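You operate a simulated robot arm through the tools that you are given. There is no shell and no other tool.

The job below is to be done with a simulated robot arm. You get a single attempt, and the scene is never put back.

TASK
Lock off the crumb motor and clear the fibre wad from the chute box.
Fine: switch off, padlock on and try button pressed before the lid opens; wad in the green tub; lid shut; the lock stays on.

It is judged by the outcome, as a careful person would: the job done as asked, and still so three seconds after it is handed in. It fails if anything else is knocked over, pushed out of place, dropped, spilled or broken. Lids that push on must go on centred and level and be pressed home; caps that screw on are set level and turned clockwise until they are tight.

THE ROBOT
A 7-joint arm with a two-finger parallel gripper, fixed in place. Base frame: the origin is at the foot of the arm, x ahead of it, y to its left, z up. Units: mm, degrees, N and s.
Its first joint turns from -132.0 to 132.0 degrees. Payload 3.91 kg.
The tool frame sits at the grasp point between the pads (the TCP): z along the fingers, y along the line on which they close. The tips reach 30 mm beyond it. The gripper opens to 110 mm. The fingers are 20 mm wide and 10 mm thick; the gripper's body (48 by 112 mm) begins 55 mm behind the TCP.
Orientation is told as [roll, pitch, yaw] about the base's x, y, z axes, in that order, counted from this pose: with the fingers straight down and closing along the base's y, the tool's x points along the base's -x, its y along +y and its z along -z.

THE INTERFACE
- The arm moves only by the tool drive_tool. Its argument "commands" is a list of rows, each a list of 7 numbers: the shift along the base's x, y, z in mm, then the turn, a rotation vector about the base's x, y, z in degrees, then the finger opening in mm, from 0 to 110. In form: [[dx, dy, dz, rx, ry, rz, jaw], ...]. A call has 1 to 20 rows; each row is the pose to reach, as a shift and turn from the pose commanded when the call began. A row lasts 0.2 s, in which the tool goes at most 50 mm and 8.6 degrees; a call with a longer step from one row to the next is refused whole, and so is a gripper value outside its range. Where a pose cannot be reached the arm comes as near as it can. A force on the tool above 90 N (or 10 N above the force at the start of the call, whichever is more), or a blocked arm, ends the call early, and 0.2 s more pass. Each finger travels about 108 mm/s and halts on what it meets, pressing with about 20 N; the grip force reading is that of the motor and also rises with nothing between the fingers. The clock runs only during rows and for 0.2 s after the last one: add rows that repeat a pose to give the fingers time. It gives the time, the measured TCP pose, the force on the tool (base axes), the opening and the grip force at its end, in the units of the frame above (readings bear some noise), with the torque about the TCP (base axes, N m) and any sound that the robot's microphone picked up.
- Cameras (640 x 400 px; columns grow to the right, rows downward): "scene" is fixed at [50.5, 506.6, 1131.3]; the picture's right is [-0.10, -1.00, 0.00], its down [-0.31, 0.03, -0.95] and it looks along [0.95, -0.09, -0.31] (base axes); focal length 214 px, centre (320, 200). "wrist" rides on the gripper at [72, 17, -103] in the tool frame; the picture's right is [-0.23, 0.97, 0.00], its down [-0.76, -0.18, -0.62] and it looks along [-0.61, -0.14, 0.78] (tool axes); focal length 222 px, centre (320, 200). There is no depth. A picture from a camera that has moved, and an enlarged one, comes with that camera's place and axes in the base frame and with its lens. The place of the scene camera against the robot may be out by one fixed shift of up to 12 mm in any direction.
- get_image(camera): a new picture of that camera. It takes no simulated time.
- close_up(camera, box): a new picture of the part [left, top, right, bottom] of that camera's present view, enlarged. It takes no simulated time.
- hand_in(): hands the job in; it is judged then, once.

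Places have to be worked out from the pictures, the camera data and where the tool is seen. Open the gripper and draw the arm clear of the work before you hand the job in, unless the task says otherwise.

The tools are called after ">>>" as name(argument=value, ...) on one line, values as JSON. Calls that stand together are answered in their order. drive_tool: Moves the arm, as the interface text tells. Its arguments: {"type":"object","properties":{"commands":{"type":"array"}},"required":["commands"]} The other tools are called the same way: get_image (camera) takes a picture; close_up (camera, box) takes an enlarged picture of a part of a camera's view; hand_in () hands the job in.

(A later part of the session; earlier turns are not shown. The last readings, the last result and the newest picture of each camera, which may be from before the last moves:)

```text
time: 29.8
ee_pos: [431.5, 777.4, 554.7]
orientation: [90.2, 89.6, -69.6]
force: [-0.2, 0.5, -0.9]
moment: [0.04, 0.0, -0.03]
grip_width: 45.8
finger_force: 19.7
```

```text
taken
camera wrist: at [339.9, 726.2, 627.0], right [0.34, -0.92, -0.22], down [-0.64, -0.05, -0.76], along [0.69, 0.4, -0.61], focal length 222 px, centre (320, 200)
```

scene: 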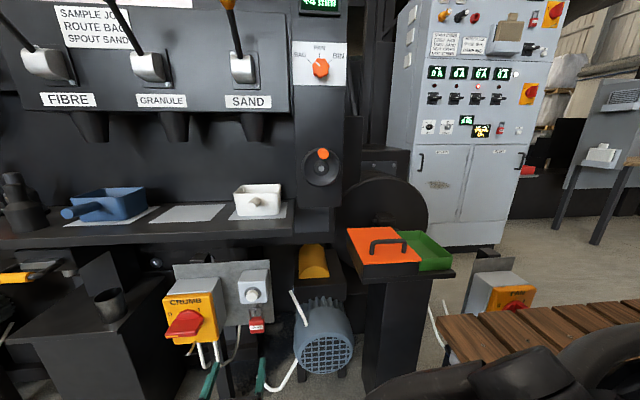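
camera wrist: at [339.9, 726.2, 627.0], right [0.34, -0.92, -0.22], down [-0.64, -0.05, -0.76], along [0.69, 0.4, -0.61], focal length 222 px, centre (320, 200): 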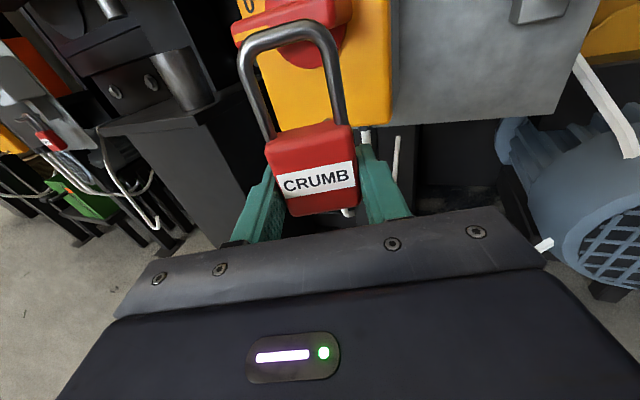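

Now upright with 20° outward yaw. I move in small steps to y≈812, z≈503, staying 50 mm short of the peg.

>>> drive_tool(commands=[[0, 8, -10, 0, 0, 0, 20], [0, 16, -20, 0, 0, 0, 20], [0, 24, -30, 0, 0, 0, 20], [0, 30, -40, 0, 0, 0, 20], [0, 33, -48, 0, 0, 0, 20], [0, 33, -53, 0, 0, 0, 20], [0, 33, -53, 0, 0, 0, 20]])

>>> get_image(camera="wrist")

>>> close_up(camera="scene", box=[120, 270, 280, 390])

```text
time: 31.4
ee_pos: [431.8, 810.8, 501.8]
orientation: [91.3, 89.6, -68.5]
force: [-0.4, 0.0, -1.6]
moment: [0.0, 0.0, 0.03]
grip_width: 45.9
finger_force: 20.6
```

```text
taken
camera wrist: at [340.0, 759.7, 573.6], right [0.34, -0.92, -0.22], down [-0.64, -0.05, -0.76], along [0.69, 0.4, -0.61], focal length 222 px, centre (320, 200)
```

wrist: 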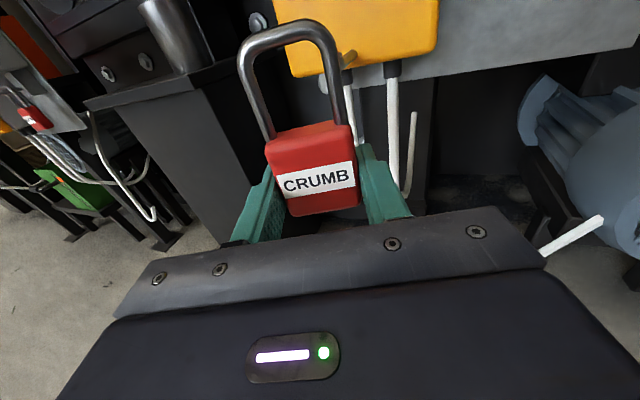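

```text
3.33 times, centred on (200, 330) of scene
camera zoom: at [50.5, 506.6, 1131.3], right [-0.1, -1.0, 0.0], down [-0.31, 0.03, -0.95], along [0.95, -0.09, -0.31], focal length 715 px, centre (720, -233)
```

zoom: 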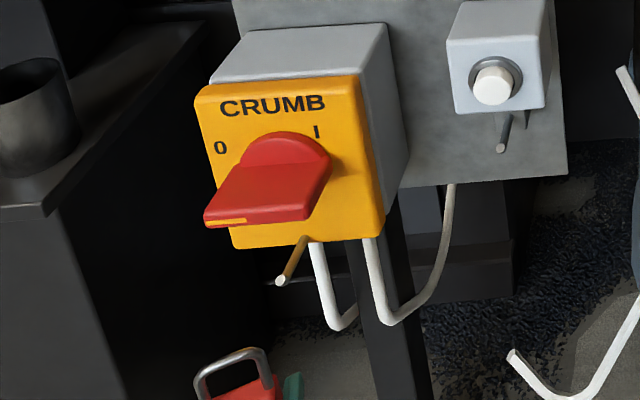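

Reachable. I zoom in to check the peg against the loop from here.

>>> close_up(camera="wrist", box=[220, 0, 420, 140])

>>> close_up(camera="scene", box=[160, 310, 240, 400])

```text
2.86 times, centred on (320, 70) of wrist
camera zoom: at [340.0, 759.7, 573.6], right [0.34, -0.92, -0.22], down [-0.64, -0.05, -0.76], along [0.69, 0.4, -0.61], focal length 635 px, centre (320, 571)
```

zoom: 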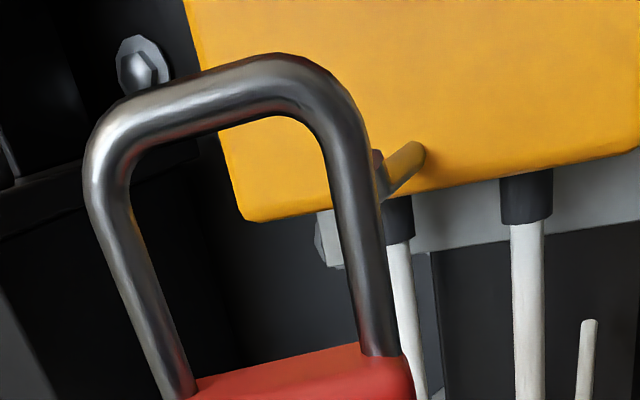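

```text
4.44 times, centred on (200, 355) of scene
camera zoom: at [50.5, 506.6, 1131.3], right [-0.1, -1.0, 0.0], down [-0.31, 0.03, -0.95], along [0.95, -0.09, -0.31], focal length 953 px, centre (853, -489)
```

zoom: 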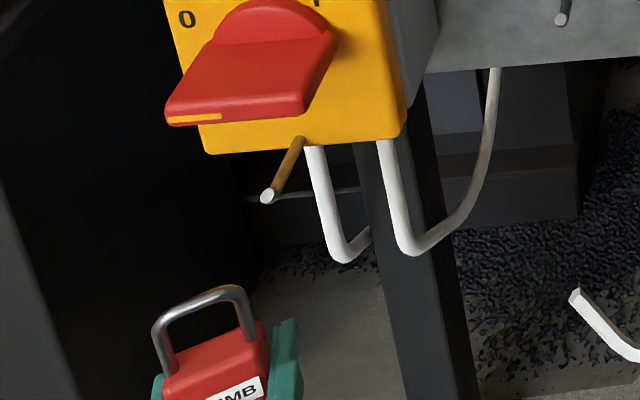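

Peg tip checks at (513, 815, 549), root at z≈545; loop mid is y≈817 with the peg at mid-height of the opening. I advance 55 mm to just short of the peg with a −2 mm y trim and recheck.

>>> drive_tool(commands=[[15, -1, 0, 0, 0, 0, 20], [30, -2, 0, 0, 0, 0, 20], [45, -2, 0, 0, 0, 0, 20], [55, -2, 0, 0, 0, 0, 20], [55, -2, 0, 0, 0, 0, 20]])

>>> close_up(camera="wrist", box=[220, 0, 420, 140])

>>> close_up(camera="scene", box=[160, 310, 240, 400])

```text
time: 32.6
ee_pos: [487.1, 810.2, 500.9]
orientation: [92.9, 89.6, -66.8]
force: [0.2, 0.9, -0.9]
moment: [-0.02, -0.01, -0.01]
grip_width: 45.5
finger_force: 20.1
```

```text
2.86 times, centred on (320, 70) of wrist
camera zoom: at [395.5, 757.7, 573.7], right [0.34, -0.92, -0.22], down [-0.64, -0.05, -0.76], along [0.69, 0.4, -0.61], focal length 635 px, centre (320, 571)
```

zoom: 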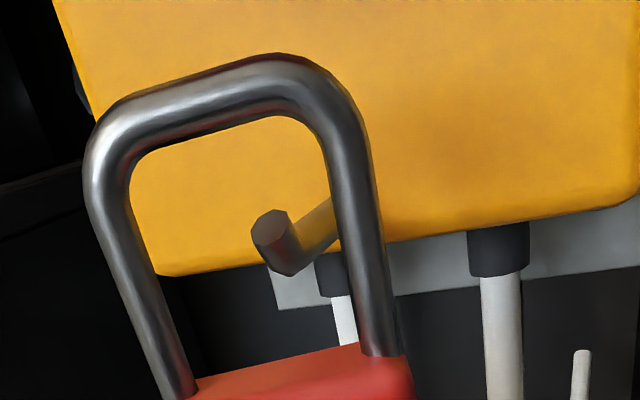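

```text
4.44 times, centred on (200, 355) of scene
camera zoom: at [50.5, 506.6, 1131.3], right [-0.1, -1.0, 0.0], down [-0.31, 0.03, -0.95], along [0.95, -0.09, -0.31], focal length 953 px, centre (853, -489)
```

zoom: 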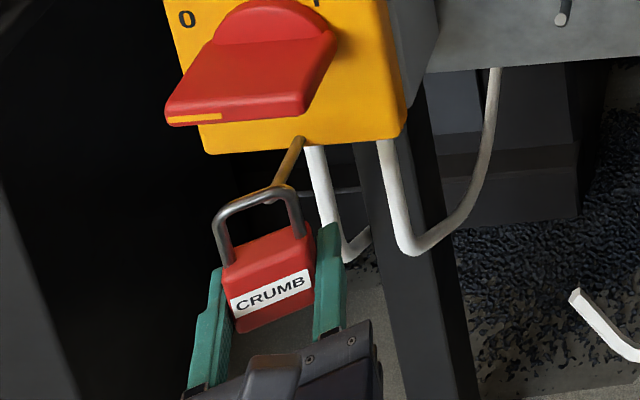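

The peg tip is nicely centred in the loop. I advance another 33 mm to slip the shackle over the peg.

>>> drive_tool(commands=[[9, 0, 0, 0, 0, 0, 20], [18, 0, 0, 0, 0, 0, 20], [27, 0, 0, 0, 0, 0, 20], [34, 0, 0, 0, 0, 0, 20], [34, 0, 0, 0, 0, 0, 20]])

>>> close_up(camera="wrist", box=[220, 0, 420, 140])

>>> close_up(camera="scene", box=[160, 310, 240, 400])

```text
time: 33.8
ee_pos: [520.3, 809.5, 501.3]
orientation: [90.0, 89.6, -69.8]
force: [0.3, -0.4, -0.4]
moment: [-0.01, 0.03, 0.0]
grip_width: 45.7
finger_force: 19.9
```

```text
2.86 times, centred on (320, 70) of wrist
camera zoom: at [429.2, 757.6, 573.8], right [0.34, -0.92, -0.22], down [-0.64, -0.05, -0.76], along [0.69, 0.4, -0.61], focal length 635 px, centre (320, 571)
```

zoom: 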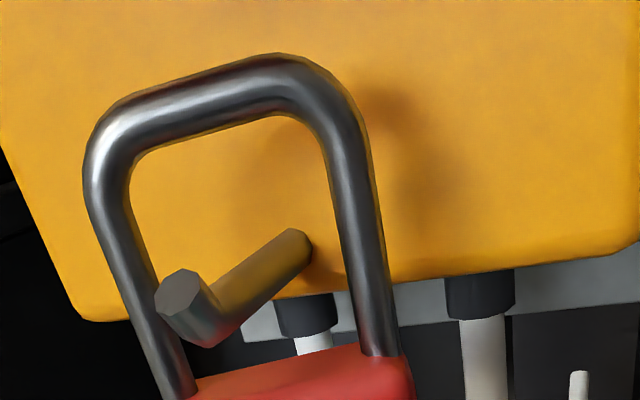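

```text
4.44 times, centred on (200, 355) of scene
camera zoom: at [50.5, 506.6, 1131.3], right [-0.1, -1.0, 0.0], down [-0.31, 0.03, -0.95], along [0.95, -0.09, -0.31], focal length 953 px, centre (853, -489)
```

zoom: 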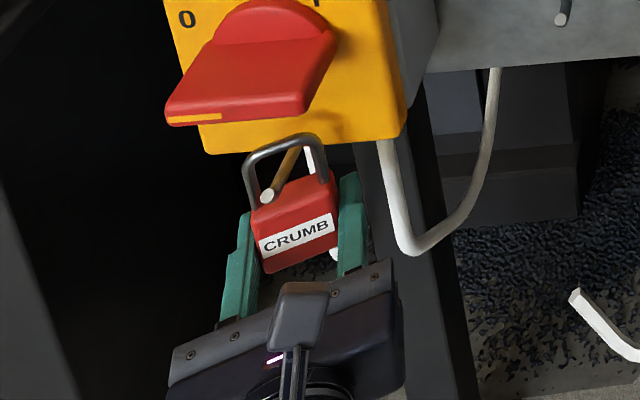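

The peg is through the loop. I lower about 16 mm so the shackle comes to rest on the peg, watching the vertical force.

>>> drive_tool(commands=[[0, 0, -5, 0, 0, 0, 20], [0, 0, -10, 0, 0, 0, 20], [0, 0, -14, 0, 0, 0, 20], [0, 0, -16, 0, 0, 0, 20], [0, 0, -16, 0, 0, 0, 20]])

>>> close_up(camera="wrist", box=[220, 0, 420, 140])

>>> close_up(camera="scene", box=[160, 310, 240, 400])

```text
time: 35.0
ee_pos: [518.4, 815.6, 494.7]
orientation: [-163.7, 89.6, 36.6]
force: [-0.3, -0.1, -0.9]
moment: [-0.01, 0.01, 0.02]
grip_width: 45.5
finger_force: 19.9
```

```text
2.86 times, centred on (320, 70) of wrist
camera zoom: at [427.2, 762.9, 566.6], right [0.34, -0.91, -0.23], down [-0.64, -0.05, -0.76], along [0.69, 0.41, -0.6], focal length 635 px, centre (320, 571)
```

zoom: 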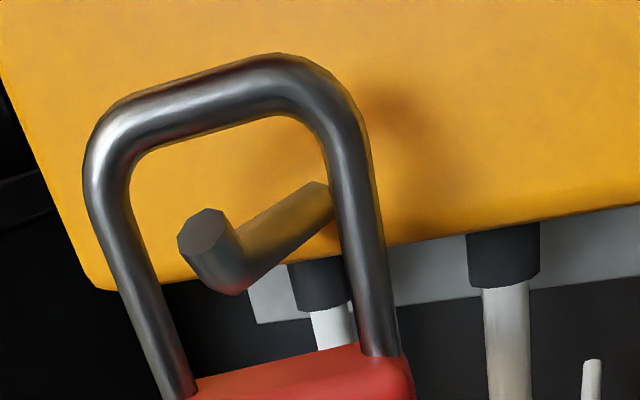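

```text
4.44 times, centred on (200, 355) of scene
camera zoom: at [50.5, 506.6, 1131.3], right [-0.1, -1.0, 0.0], down [-0.31, 0.03, -0.95], along [0.95, -0.09, -0.31], focal length 953 px, centre (853, -489)
```

zoom: 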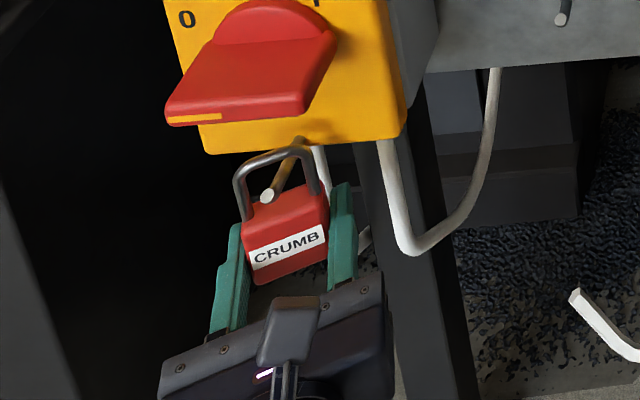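

The arm is again near a wrist limit (lagging 6 mm in y and 9 mm in z). The loop is safely around the peg; I yaw a further 10° about the lock to free the wrist, holding z≈495, before lowering more.

>>> drive_tool(commands=[[0.3, -0.6, 9, 0, 0, 3, 20], [0.6, -1.3, 9, 0, 0, 6, 20], [1, -2, 9, 0, 0, 10, 20], [1, -2, 9, 0, 0, 10, 20]])

>>> close_up(camera="wrist", box=[220, 0, 420, 140])

>>> close_up(camera="scene", box=[160, 310, 240, 400])

```text
time: 36.0
ee_pos: [521.2, 807.3, 493.9]
orientation: [89.6, 89.7, -60.2]
force: [-0.7, 0.6, -1.1]
moment: [-0.04, 0.0, -0.01]
grip_width: 45.9
finger_force: 19.8
```

```text
2.86 times, centred on (320, 70) of wrist
camera zoom: at [440.4, 740.4, 566.8], right [0.49, -0.84, -0.22], down [-0.63, -0.16, -0.76], along [0.61, 0.51, -0.61], focal length 635 px, centre (320, 571)
```

zoom: 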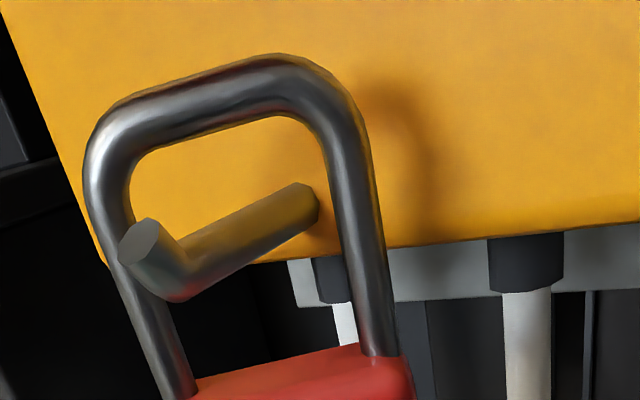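

```text
4.44 times, centred on (200, 355) of scene
camera zoom: at [50.5, 506.6, 1131.3], right [-0.1, -1.0, 0.0], down [-0.31, 0.03, -0.95], along [0.95, -0.09, -0.31], focal length 953 px, centre (853, -489)
```

zoom: 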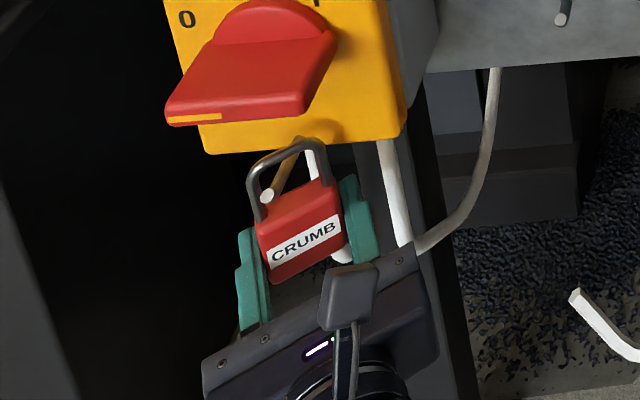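

The extra yaw freed the wrist and position tracks exactly. I lower a further 9 mm and check contact.

>>> drive_tool(commands=[[0, 0, -3, 0, 0, 0, 20], [0, 0, -6, 0, 0, 0, 20], [0, 0, -9, 0, 0, 0, 20], [0, 0, -9, 0, 0, 0, 20]])

>>> close_up(camera="wrist", box=[220, 0, 420, 140])

>>> close_up(camera="scene", box=[160, 310, 240, 400])

```text
time: 37.0
ee_pos: [522.1, 807.6, 487.3]
orientation: [99.7, 89.7, -50.0]
force: [-0.3, 0.8, -1.2]
moment: [0.03, 0.03, -0.04]
grip_width: 45.7
finger_force: 20.4
```

```text
2.86 times, centred on (320, 70) of wrist
camera zoom: at [440.2, 741.5, 559.4], right [0.49, -0.84, -0.22], down [-0.63, -0.16, -0.76], along [0.61, 0.51, -0.61], focal length 635 px, centre (320, 571)
```

zoom: 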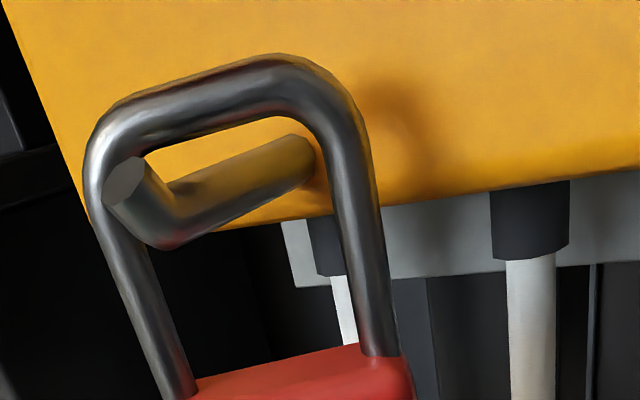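

```text
4.44 times, centred on (200, 355) of scene
camera zoom: at [50.5, 506.6, 1131.3], right [-0.1, -1.0, 0.0], down [-0.31, 0.03, -0.95], along [0.95, -0.09, -0.31], focal length 953 px, centre (853, -489)
```

zoom: 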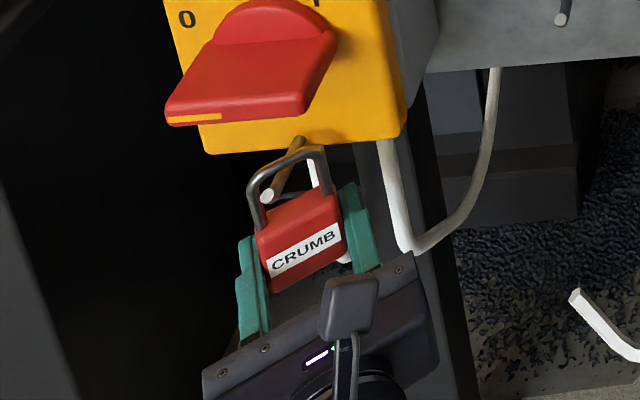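

Still a few mm of gap above the peg, no contact force. I lower another 4 mm.

>>> drive_tool(commands=[[0, 0, -2, 0, 0, 0, 20], [0, 0, -4, 0, 0, 0, 20], [0, 0, -4, 0, 0, 0, 20]])

>>> close_up(camera="wrist", box=[220, 0, 420, 140])

```text
time: 37.8
ee_pos: [519.5, 810.8, 488.9]
orientation: [165.8, 89.7, 16.1]
force: [-1.3, -0.3, -1.5]
moment: [0.01, -0.01, -0.01]
grip_width: 45.6
finger_force: 19.7
```

```text
2.86 times, centred on (320, 70) of wrist
camera zoom: at [438.2, 744.4, 560.4], right [0.49, -0.84, -0.23], down [-0.62, -0.16, -0.76], along [0.61, 0.52, -0.6], focal length 635 px, centre (320, 571)
```

zoom: 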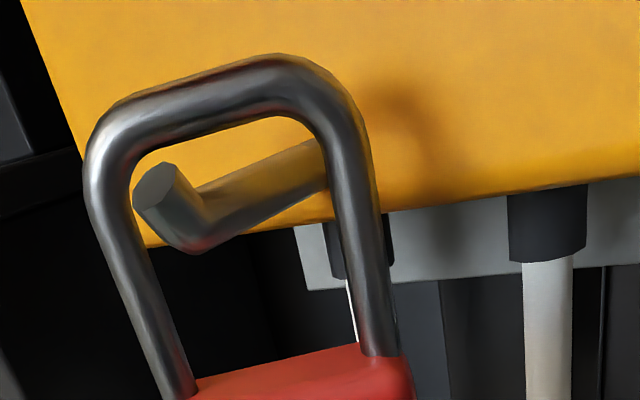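

The wrist limit stops me about 4 mm above contact. I add 6° more yaw about the lock, then lower to contact.

>>> drive_tool(commands=[[0.4, -0.7, 5.5, 0, 0, 3, 20], [0.8, -1.4, 5.5, 0, 0, 6, 20], [0.8, -1.4, 5.5, 0, 0, 6, 20], [0.8, -1.4, 3, 0, 0, 6, 20], [0.8, -1.4, 1.5, 0, 0, 6, 20], [0.8, -1.4, 1.5, 0, 0, 6, 20]])

>>> close_up(camera="wrist", box=[220, 0, 420, 140])

>>> close_up(camera="scene", box=[170, 320, 240, 390])

```text
time: 39.2
ee_pos: [523.1, 813.7, 497.0]
orientation: [-132.8, 89.4, 83.3]
force: [-0.2, 0.1, -1.4]
moment: [0.0, 0.0, 0.02]
grip_width: 45.6
finger_force: 20.0
```

```text
2.86 times, centred on (320, 70) of wrist
camera zoom: at [449.7, 738.6, 567.4], right [0.57, -0.78, -0.23], down [-0.61, -0.22, -0.76], along [0.55, 0.58, -0.6], focal length 635 px, centre (320, 571)
```

zoom: 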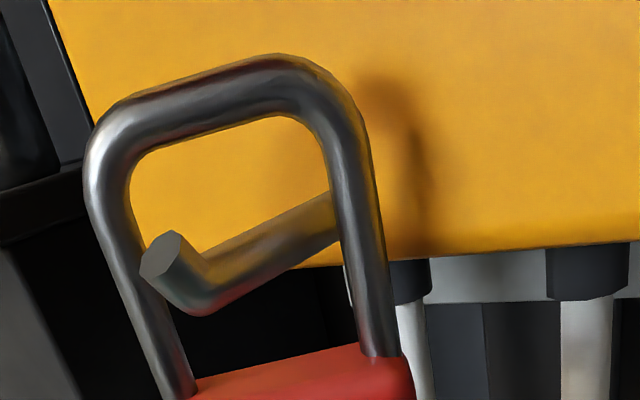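

```text
5.71 times, centred on (205, 355) of scene
camera zoom: at [50.5, 506.6, 1131.3], right [-0.1, -1.0, 0.0], down [-0.31, 0.03, -0.95], along [0.95, -0.09, -0.31], focal length 1226 px, centre (977, -686)
```

zoom: 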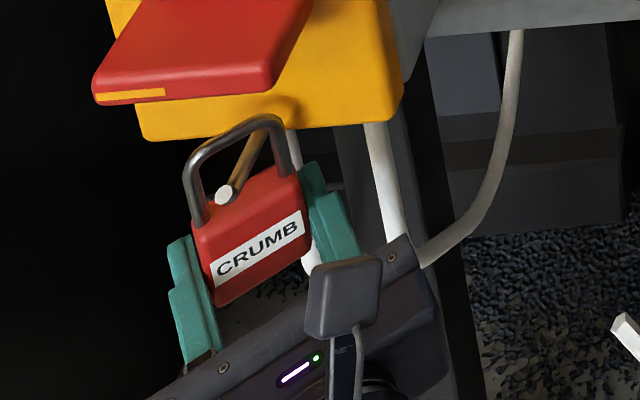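

Extra yaw made the arm wander rather than help, so I return to the pose that tracked well (yaw 30°, z≈494, then ≈487), from which only ~3 mm remains to the peg.

>>> drive_tool(commands=[[-0.4, 0.7, 11.5, 0, 0, -3, 20], [-0.8, 1.4, 11.5, 0, 0, -6, 20], [-0.8, 1.4, 11.5, 0, 0, -6, 20], [-0.8, 1.4, 11.5, 0, 0, -6, 20], [-0.8, 1.4, 11.5, 0, 0, -6, 20]])

>>> close_up(camera="wrist", box=[220, 0, 420, 140])

```text
time: 40.4
ee_pos: [522.3, 807.5, 494.6]
orientation: [90.0, 89.6, -59.9]
force: [-0.2, -0.4, -1.3]
moment: [0.0, -0.01, 0.02]
grip_width: 45.5
finger_force: 20.0
```

```text
2.86 times, centred on (320, 70) of wrist
camera zoom: at [440.1, 740.6, 566.7], right [0.49, -0.84, -0.22], down [-0.63, -0.16, -0.76], along [0.61, 0.51, -0.61], focal length 635 px, centre (320, 571)
```

zoom: 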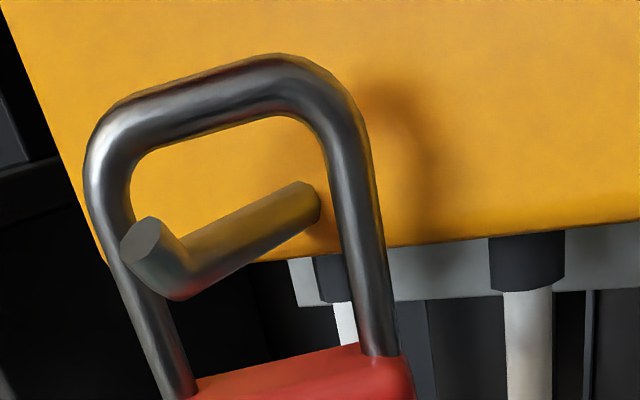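

Tracking is exact again. I lower to z≈486.5 and, after checking, release with a small opening.

>>> drive_tool(commands=[[0, 0, -3, 0, 0, 0, 20], [0, 0, -6, 0, 0, 0, 20], [0, 0, -8, 0, 0, 0, 20]])

>>> close_up(camera="wrist", box=[220, 0, 420, 140])

>>> close_up(camera="scene", box=[170, 320, 240, 390])

```text
time: 41.2
ee_pos: [521.3, 805.9, 486.3]
orientation: [89.8, 89.5, -60.2]
force: [0.1, 0.9, -1.1]
moment: [0.03, -0.02, 0.0]
grip_width: 45.6
finger_force: 19.9
```

```text
2.86 times, centred on (320, 70) of wrist
camera zoom: at [440.4, 740.3, 558.9], right [0.49, -0.84, -0.22], down [-0.63, -0.16, -0.76], along [0.61, 0.51, -0.61], focal length 635 px, centre (320, 571)
```

zoom: 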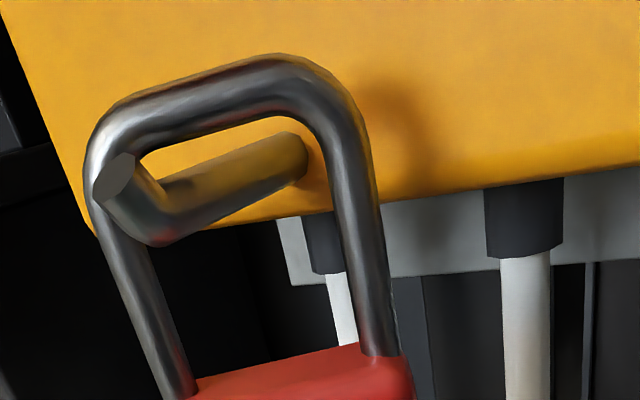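

```text
5.71 times, centred on (205, 355) of scene
camera zoom: at [50.5, 506.6, 1131.3], right [-0.1, -1.0, 0.0], down [-0.31, 0.03, -0.95], along [0.95, -0.09, -0.31], focal length 1226 px, centre (977, -686)
```

zoom: 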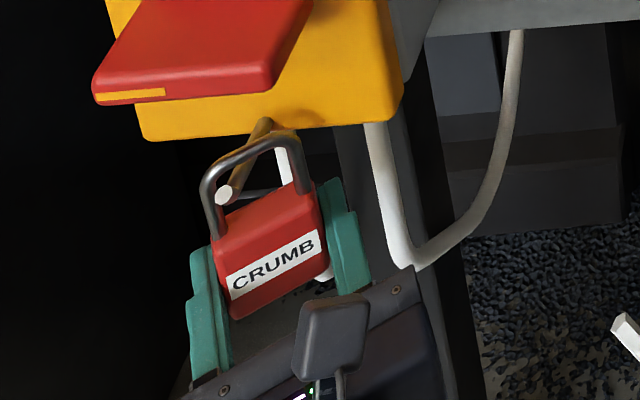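

z≈486.5 holds, with the peg just beneath the shackle's crown. I open the fingers slightly (to ~56 mm) to let the lock settle on the peg.

>>> drive_tool(commands=[[0, 0, 0, 0, 0, 0, 48], [0, 0, 0, 0, 0, 0, 52], [0, 0, 0, 0, 0, 0, 56]])

>>> close_up(camera="wrist", box=[200, 0, 440, 220])

>>> close_up(camera="scene", box=[170, 320, 240, 390])

```text
time: 42.0
ee_pos: [522.5, 806.3, 487.2]
orientation: [91.7, 89.6, -58.3]
force: [-0.8, 0.0, 0.3]
moment: [-0.04, 0.0, 0.02]
grip_width: 56.2
finger_force: 0.1
```

```text
1.82 times, centred on (320, 110) of wrist
camera zoom: at [440.3, 740.5, 559.2], right [0.49, -0.84, -0.22], down [-0.63, -0.16, -0.76], along [0.61, 0.51, -0.61], focal length 404 px, centre (320, 364)
```

zoom: 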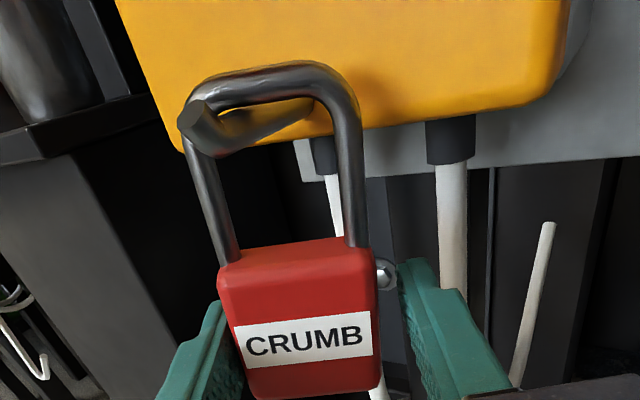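

```text
5.71 times, centred on (205, 355) of scene
camera zoom: at [50.5, 506.6, 1131.3], right [-0.1, -1.0, 0.0], down [-0.31, 0.03, -0.95], along [0.95, -0.09, -0.31], focal length 1226 px, centre (977, -686)
```

zoom: 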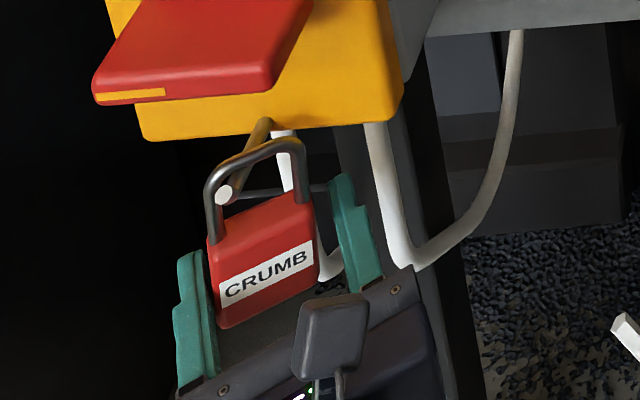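

The lock has dropped onto the peg and hangs there. I nudge the tool 2 mm left and open to 60 to clear both sides, then withdraw along the tool axis.

>>> drive_tool(commands=[[-0.5, 0.9, 0, 0, 0, 0, 58], [-1, 1.7, 0, 0, 0, 0, 60], [-1, 1.7, 0, 0, 0, 0, 60]])

>>> close_up(camera="wrist", box=[200, 0, 440, 220])

>>> close_up(camera="scene", box=[170, 320, 240, 390])

```text
time: 42.8
ee_pos: [520.9, 809.4, 486.7]
orientation: [91.7, 89.6, -57.9]
force: [-0.6, -0.3, 0.2]
moment: [0.02, -0.02, 0.0]
grip_width: 60.1
finger_force: 0.0
```

```text
1.82 times, centred on (320, 110) of wrist
camera zoom: at [439.3, 742.2, 559.1], right [0.49, -0.84, -0.22], down [-0.63, -0.16, -0.76], along [0.61, 0.51, -0.61], focal length 404 px, centre (320, 364)
```

zoom: 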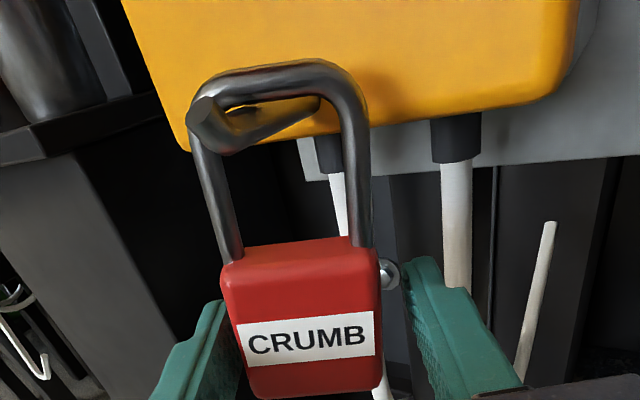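

```text
5.71 times, centred on (205, 355) of scene
camera zoom: at [50.5, 506.6, 1131.3], right [-0.1, -1.0, 0.0], down [-0.31, 0.03, -0.95], along [0.95, -0.09, -0.31], focal length 1226 px, centre (977, -686)
```

zoom: 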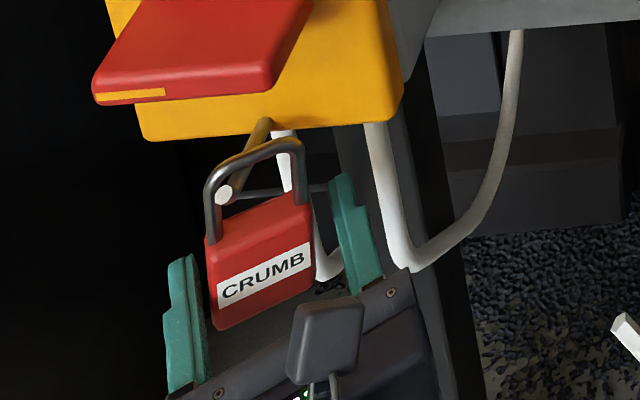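

The lock hangs still with a gap on both sides. I withdraw along the tool axis.

>>> drive_tool(commands=[[-8.6, -5.1, 0, 0, 0, 0, 60], [-17.2, -10.1, 0, 0, 0, 0, 60], [-25.9, -15.2, 0, 0, 0, 0, 60], [-43, -25.3, 0, 0, 0, 0, 60], [-64.7, -38, 0, 0, 0, 0, 60], [-86, -50.6, 0, 0, 0, 0, 60], [-86, -50.6, 0, 0, 0, 0, 60]])

>>> get_image(camera="wrist")

>>> close_up(camera="scene", box=[130, 280, 250, 390])

```text
time: 44.4
ee_pos: [433.6, 759.0, 487.3]
orientation: [94.5, 89.6, -55.1]
force: [0.4, -0.7, 0.3]
moment: [0.02, 0.04, 0.01]
grip_width: 59.8
finger_force: 0.0
```

```text
taken
camera wrist: at [353.1, 691.4, 558.9], right [0.49, -0.84, -0.22], down [-0.63, -0.16, -0.76], along [0.61, 0.51, -0.61], focal length 222 px, centre (320, 200)
```

wrist: 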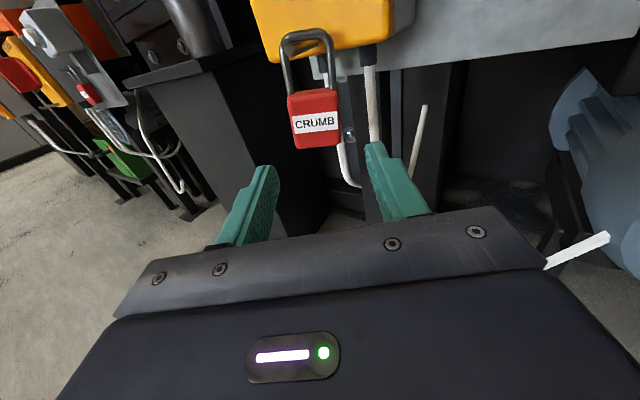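

```text
3.64 times, centred on (190, 335) of scene
camera zoom: at [50.5, 506.6, 1131.3], right [-0.1, -1.0, 0.0], down [-0.31, 0.03, -0.95], along [0.95, -0.09, -0.31], focal length 780 px, centre (793, -291)
```

zoom: 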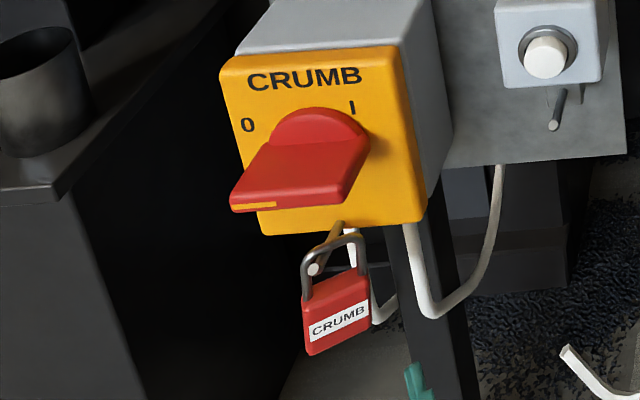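

The padlock hangs securely on the switch peg. Next the try button: I square the tool up again (yaw back 30°), close the fingers and move to in front of the button at (≈490, 645, 684).

>>> drive_tool(commands=[[0, -12, 20, 0, 0, -3, 50], [0, -26, 45, 0, 0, -7, 40], [0, -40, 70, 0, 0, -11, 30], [5, -54, 95, 0, 0, -15, 20], [10, -68, 120, 0, 0, -19, 10], [20, -82, 145, 0, 0, -23, 0], [35, -98, 170, 0, 0, -27, 0], [50, -114, 196, 0, 0, -30.4, 0], [50, -114, 196, 0, 0, -30.4, 0]])

>>> get_image(camera="wrist")

>>> close_up(camera="scene", box=[200, 250, 300, 350])

```text
time: 46.4
ee_pos: [484.7, 643.1, 681.6]
orientation: [92.9, 89.6, -87.4]
force: [-0.6, 0.1, 0.5]
moment: [-0.06, -0.01, -0.02]
grip_width: 0.0
finger_force: 20.2
```

```text
taken
camera wrist: at [381.4, 627.3, 754.4], right [0.0, -0.98, -0.22], down [-0.62, 0.18, -0.76], along [0.78, 0.13, -0.61], focal length 222 px, centre (320, 200)
```

wrist: 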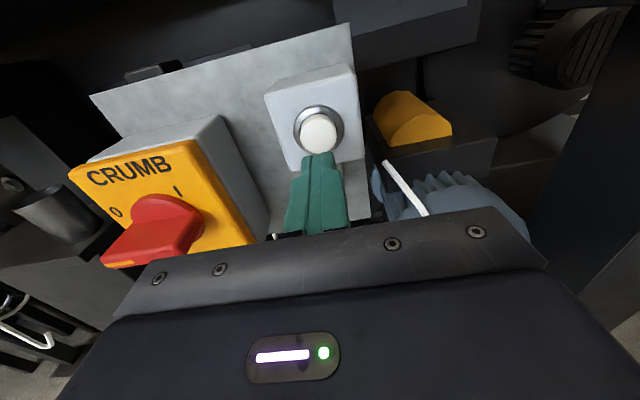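

```text
4.00 times, centred on (250, 300) of scene
camera zoom: at [50.5, 506.6, 1131.3], right [-0.1, -1.0, 0.0], down [-0.31, 0.03, -0.95], along [0.95, -0.09, -0.31], focal length 858 px, centre (600, -200)
```

zoom: 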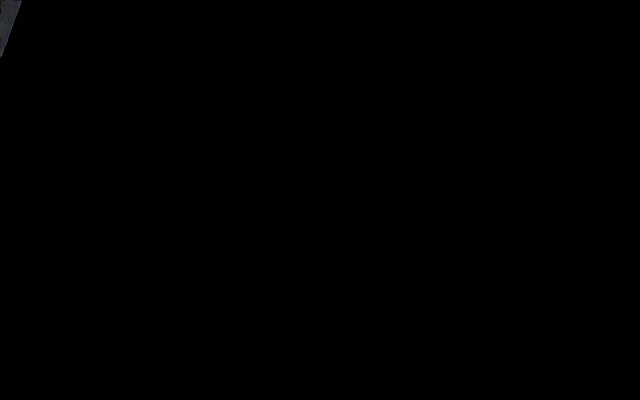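

Aligned: the button centre is (566, 645, 682) and the TCP is at y≈644.3, z≈682.4. I advance and press in, watching force and sound.

>>> drive_tool(commands=[[15, 0.5, 0, 0, 0, 0, 0], [30, 0.5, 0, 0, 0, 0, 0], [42, 0.5, 0, 0, 0, 0, 0], [48, 0.5, 0, 0, 0, 0, 0], [52, 0.5, 0, 0, 0, 0, 0]])

>>> close_up(camera="wrist", box=[240, 60, 400, 200])

```text
time: 47.6
ee_pos: [536.7, 644.7, 683.5]
orientation: [89.4, 89.6, -90.8]
force: [-3.1, -1.9, 0.6]
moment: [0.02, -0.06, -0.03]
grip_width: 0.0
finger_force: 20.2
heard: click
```

```text
2.86 times, centred on (320, 130) of wrist
camera zoom: at [433.1, 628.7, 755.4], right [0.0, -0.98, -0.22], down [-0.62, 0.17, -0.76], along [0.78, 0.13, -0.61], focal length 635 px, centre (320, 400)
```

zoom: 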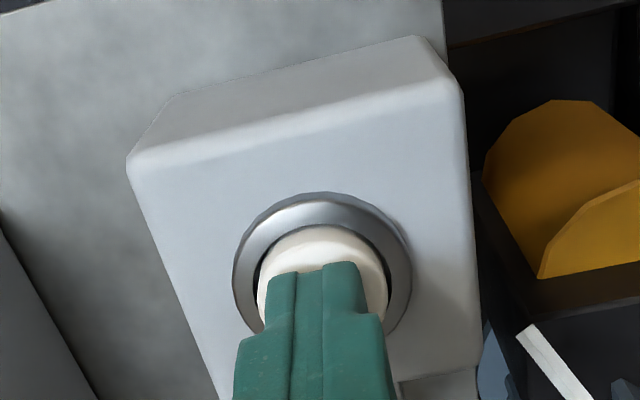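

A click was heard as the button went in, with no motor start. I press 3 mm more to be certain, then back off.

>>> drive_tool(commands=[[2, 0, 0, 0, 0, 0, 0], [4, 0, 0, 0, 0, 0, 0], [4, 0, 0, 0, 0, 0, 0]])

>>> drive_tool(commands=[[-8, 0, 0, 0, 0, 0, 0], [-30, 0, 0, 0, 0, 0, 0], [-60, 0, 0, 0, 0, 0, 0], [-90, 0, 0, 0, 0, 0, 0], [-120, 0, 0, 0, 0, 0, 0], [-120, 0, 0, 0, 0, 0, 0]])

>>> get_image(camera="wrist")

>>> get_image(camera="scene")

```text
time: 48.4
ee_pos: [539.6, 643.9, 683.4]
orientation: [88.3, 89.6, -92.0]
force: [-12.8, -0.9, 0.7]
moment: [-0.02, -0.02, -0.05]
grip_width: 0.1
finger_force: 20.0
```

```text
time: 49.8
ee_pos: [421.8, 643.5, 683.3]
orientation: [94.0, 89.4, -86.4]
force: [-0.4, 0.0, 0.0]
moment: [-0.04, 0.03, -0.04]
grip_width: 0.0
finger_force: 19.9
```

```text
taken
camera wrist: at [317.9, 627.3, 755.5], right [0.0, -0.98, -0.22], down [-0.62, 0.17, -0.76], along [0.78, 0.13, -0.61], focal length 222 px, centre (320, 200)
```

wrist: 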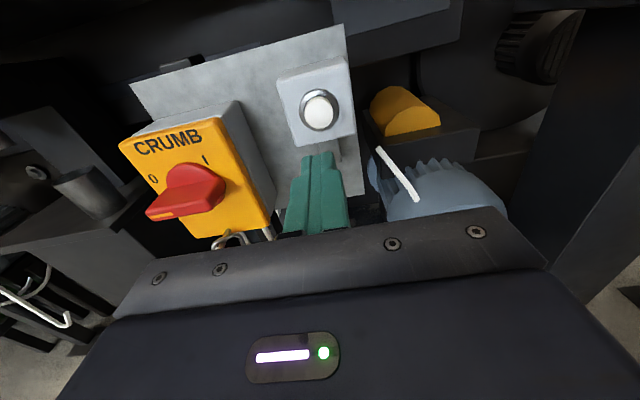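

```text
taken
```

scene: 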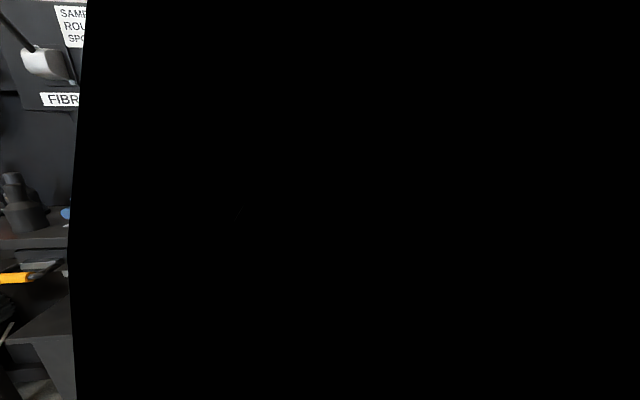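

The button was pressed fully (12.8 N) with the switch off and locked. Next is the lid; from triangulation it spans x≈545–785, y≈152–337 at z≈775 with its handle bar at about (583, 251, 827). I raise the arm away from the panel and pitch the tool down.

>>> drive_tool(commands=[[-5, -13, 28, 0, 8, 0, 0], [-10, -26, 56, 0, 16, 0, 0], [-10, -39, 84, 0, 24, 0, 0], [-10, -52, 112, 0, 32, 0, 0], [-10, -65, 140, 0, 40, 0, 0], [-10, -78, 168, 0, 48, 0, 0], [-10, -91, 196, 0, 56, 0, 0], [-10, -104, 224, 0, 64, 0, 0], [-10, -117, 252, 0, 72, 0, 0], [-10, -130, 280, 0, 80, 0, 0], [-10, -143, 310, 0, 88, 0, 0], [-10, -143, 317, 0, 90, 0, 0]])

>>> get_image(camera="wrist")

>>> get_image(camera="scene")

```text
time: 52.4
ee_pos: [410.7, 502.0, 1001.0]
orientation: [0.2, 0.0, -179.6]
force: [-0.1, 0.5, -0.1]
moment: [-0.03, 0.01, 0.02]
grip_width: 0.0
finger_force: 20.4
```

```text
taken
camera wrist: at [483.1, 485.9, 1103.8], right [-0.22, -0.98, 0.0], down [-0.76, 0.17, 0.62], along [-0.61, 0.13, -0.78], focal length 222 px, centre (320, 200)
```

wrist: 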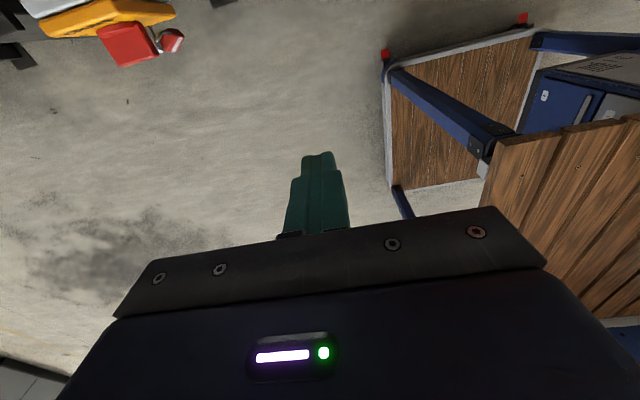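

```text
taken
```

scene: 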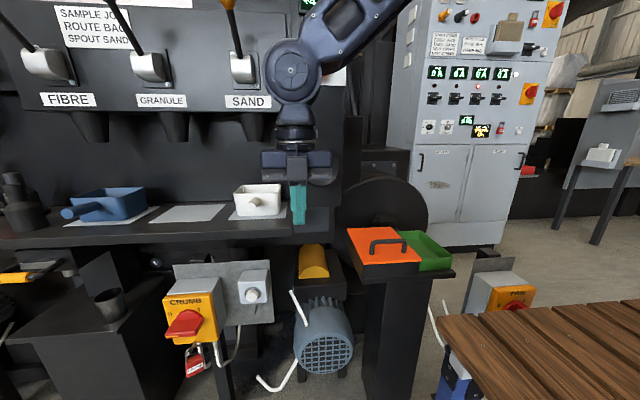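

The scene view confirms the lock hanging on the switch. I yaw the tool −90° and move over towards the chute box for a closer look at the lid and any hinge.

>>> drive_tool(commands=[[0, -35, 0, 0, 0, -8, 0], [5, -75, 0, 0, 0, -16, 0], [10, -115, 0, 0, 0, -24, 0], [20, -155, 0, 0, 0, -32, 0], [30, -195, 0, 0, 0, -40, 0], [45, -235, 0, 0, 0, -48, 0], [65, -270, -5, 0, 0, -56, 0], [90, -300, -10, 0, 0, -64, 0], [120, -315, -20, 0, 0, -72, 0], [150, -320, -30, 0, 0, -80, 0], [180, -322, -40, 0, 0, -88, 0], [190, -322, -40, 0, 0, -90, 0]])

>>> get_image(camera="wrist")

>>> close_up(camera="scene", box=[330, 200, 470, 300])

```text
time: 55.0
ee_pos: [600.2, 179.1, 959.7]
orientation: [0.3, 0.0, 90.3]
force: [0.2, 1.0, 0.7]
moment: [0.0, 0.01, 0.02]
grip_width: 0.0
finger_force: 19.9
```

```text
taken
camera wrist: at [584.2, 106.8, 1063.4], right [-0.98, 0.22, 0.0], down [0.18, 0.76, 0.62], along [0.14, 0.61, -0.78], focal length 222 px, centre (320, 200)
```

wrist: 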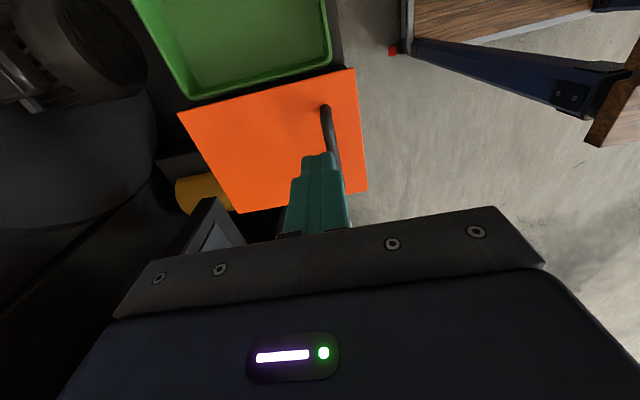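

```text
4.00 times, centred on (400, 250) of scene
camera zoom: at [50.5, 506.6, 1131.3], right [-0.1, -1.0, 0.0], down [-0.31, 0.03, -0.95], along [0.95, -0.09, -0.31], focal length 858 px, centre (0, 0)
```

zoom: 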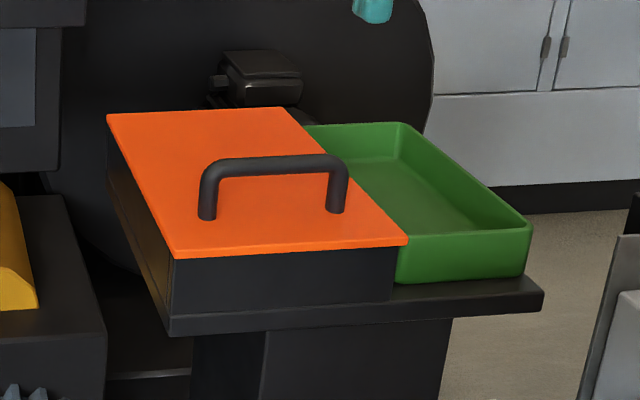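

I zoom in on the lid from this side to look for hinges and the box rim.

>>> close_up(camera="wrist", box=[140, 30, 400, 230])

>>> close_up(camera="scene", box=[335, 215, 435, 290])

```text
2.00 times, centred on (270, 130) of wrist
camera zoom: at [584.2, 106.8, 1063.4], right [-0.98, 0.22, 0.0], down [0.18, 0.76, 0.62], along [0.14, 0.61, -0.78], focal length 444 px, centre (420, 340)
```

zoom: 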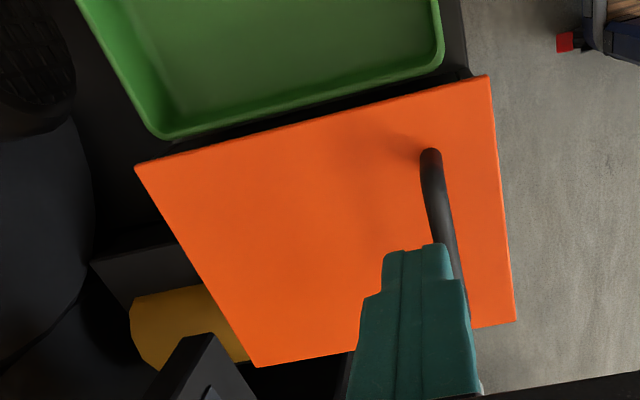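

```text
5.33 times, centred on (385, 252) of scene
camera zoom: at [50.5, 506.6, 1131.3], right [-0.1, -1.0, 0.0], down [-0.31, 0.03, -0.95], along [0.95, -0.09, -0.31], focal length 1144 px, centre (-27, -80)
```

zoom: 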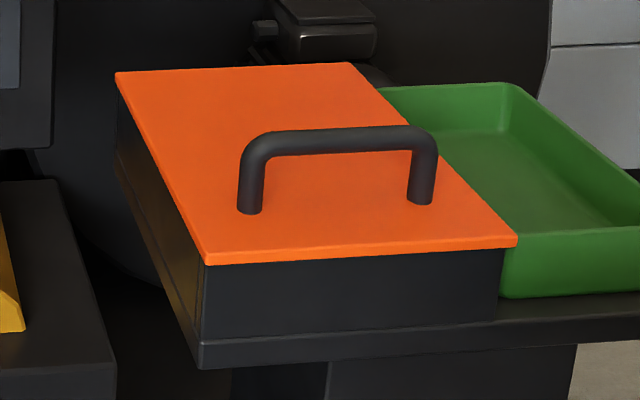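

The lid measures x 556–781, y 155–330, top z≈775; the handle bar is at x≈597, y≈244, z≈815 near the front edge, so it presumably hinges at the back. Before opening it I look along the rear of the box to see what clearance there is behind the lid.

>>> drive_tool(commands=[[20, -25, 5, 0, 0, 0, 0], [45, -55, 10, 0, 0, 0, 0], [70, -85, 15, 0, 0, 0, 0], [95, -110, 20, 0, 0, 0, 0], [110, -125, 20, 0, 0, 0, 0], [110, -125, 20, 0, 0, 0, 0]])

>>> get_image(camera="wrist")

>>> get_image(camera="scene")

```text
time: 56.4
ee_pos: [711.0, 54.5, 979.6]
orientation: [0.2, -0.1, 90.4]
force: [-0.4, -0.6, -0.1]
moment: [0.02, -0.01, -0.01]
grip_width: 0.0
finger_force: 19.6
```

```text
taken
camera wrist: at [694.5, -17.8, 1082.9], right [-0.98, 0.22, 0.0], down [0.17, 0.76, 0.62], along [0.13, 0.61, -0.78], focal length 222 px, centre (320, 200)
```

wrist: 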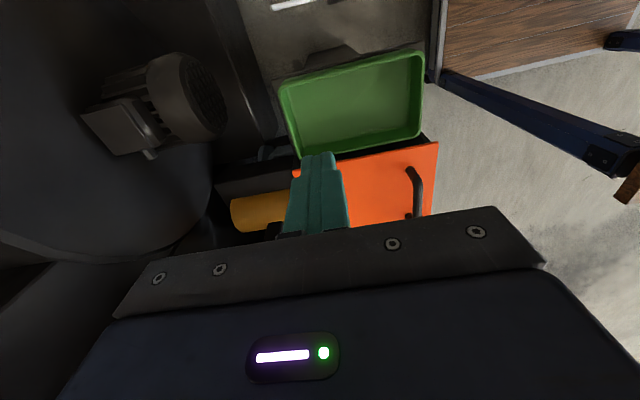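

```text
taken
```

scene: 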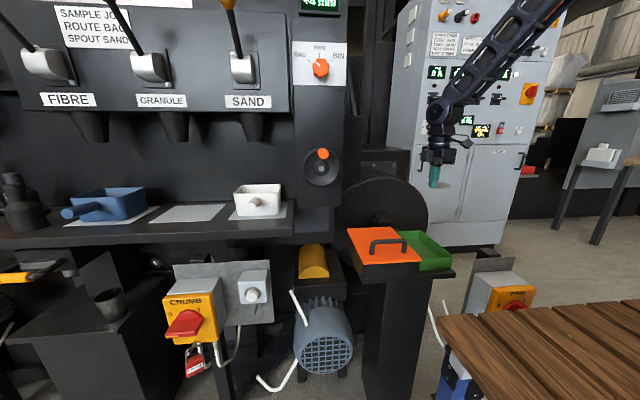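

>>> close_up(camera="wrist", box=[0, 0, 450, 280])

>>> close_up(camera="scene", box=[320, 130, 480, 280])

```text
1.42 times, centred on (225, 140) of wrist
camera zoom: at [694.5, -17.8, 1082.9], right [-0.98, 0.22, 0.0], down [0.17, 0.76, 0.62], along [0.13, 0.61, -0.78], focal length 316 px, centre (455, 285)
```

zoom: 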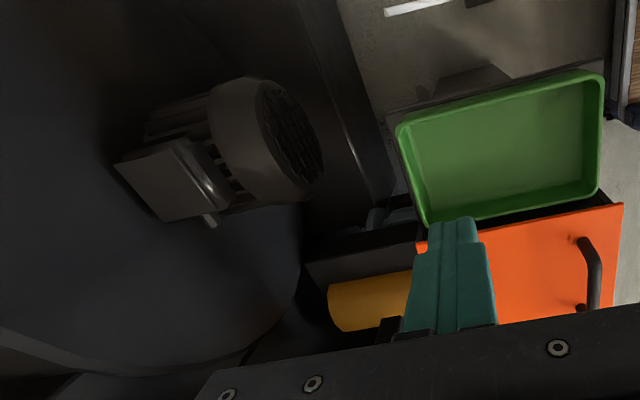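

```text
2.67 times, centred on (400, 205) of scene
camera zoom: at [50.5, 506.6, 1131.3], right [-0.1, -1.0, 0.0], down [-0.31, 0.03, -0.95], along [0.95, -0.09, -0.31], focal length 572 px, centre (107, 187)
```

zoom: 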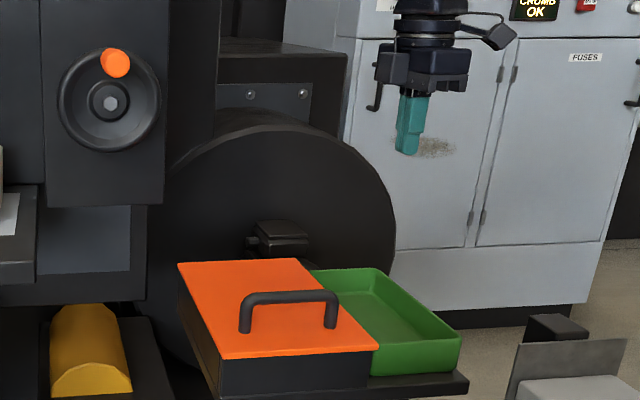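

Behind the box there is a lot of free space (the fan motor sits at x≳950 and low), so a lid hinged at the back can swing past vertical. I test now, in free air, that the arm can reach where the handle would end up (≈(840, 244, 960)).

>>> drive_tool(commands=[[10, 30, 15, 0, 0, 0, 0], [20, 65, 20, 0, 0, 0, 0], [40, 100, 20, 0, 0, 0, 0], [65, 135, 20, 0, 0, 0, 0], [90, 165, 15, 0, 0, 0, 20], [115, 185, 5, 0, 0, 0, 40], [129, 190, -15, 0, 0, 0, 60], [129, 190, -15, 0, 0, 0, 60]])

>>> get_image(camera="scene")

>>> get_image(camera="wrist")

```text
time: 58.2
ee_pos: [839.2, 244.4, 964.0]
orientation: [0.1, 0.0, 90.4]
force: [0.0, -0.7, 0.9]
moment: [-0.04, 0.01, 0.01]
grip_width: 60.0
finger_force: 0.2
```

```text
taken
```

scene: 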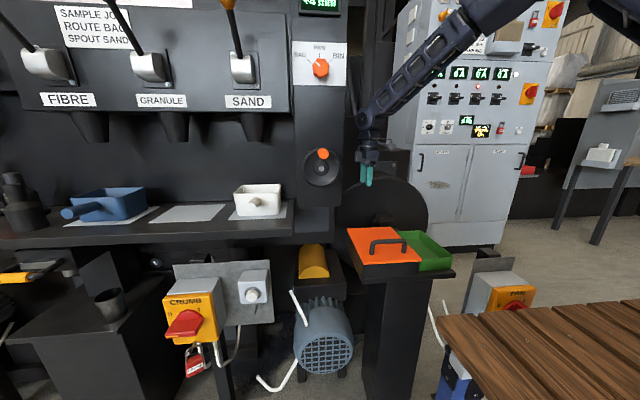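

```text
taken
camera wrist: at [823.6, 171.7, 1067.8], right [-0.98, 0.22, 0.0], down [0.17, 0.76, 0.62], along [0.13, 0.61, -0.78], focal length 222 px, centre (320, 200)
```

wrist: 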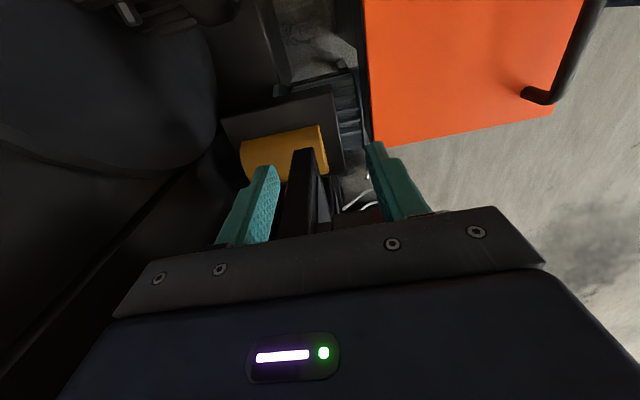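

Reach is fine there. I check the back edge of the lid from here for the hinge.

>>> close_up(camera="wrist", box=[300, 0, 620, 180])

```text
2.00 times, centred on (460, 90) of wrist
camera zoom: at [823.6, 171.7, 1067.8], right [-0.98, 0.22, 0.0], down [0.17, 0.76, 0.62], along [0.13, 0.61, -0.78], focal length 444 px, centre (40, 420)
```

zoom: 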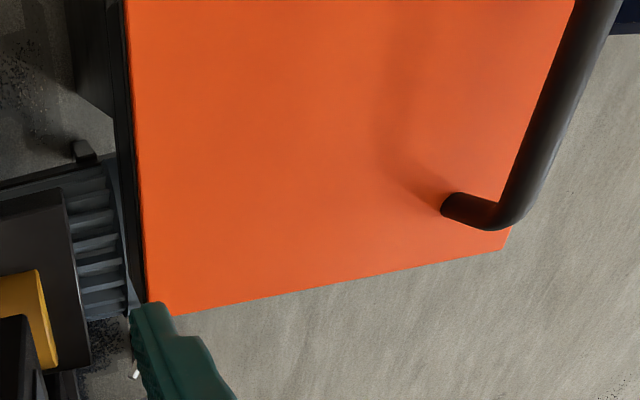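

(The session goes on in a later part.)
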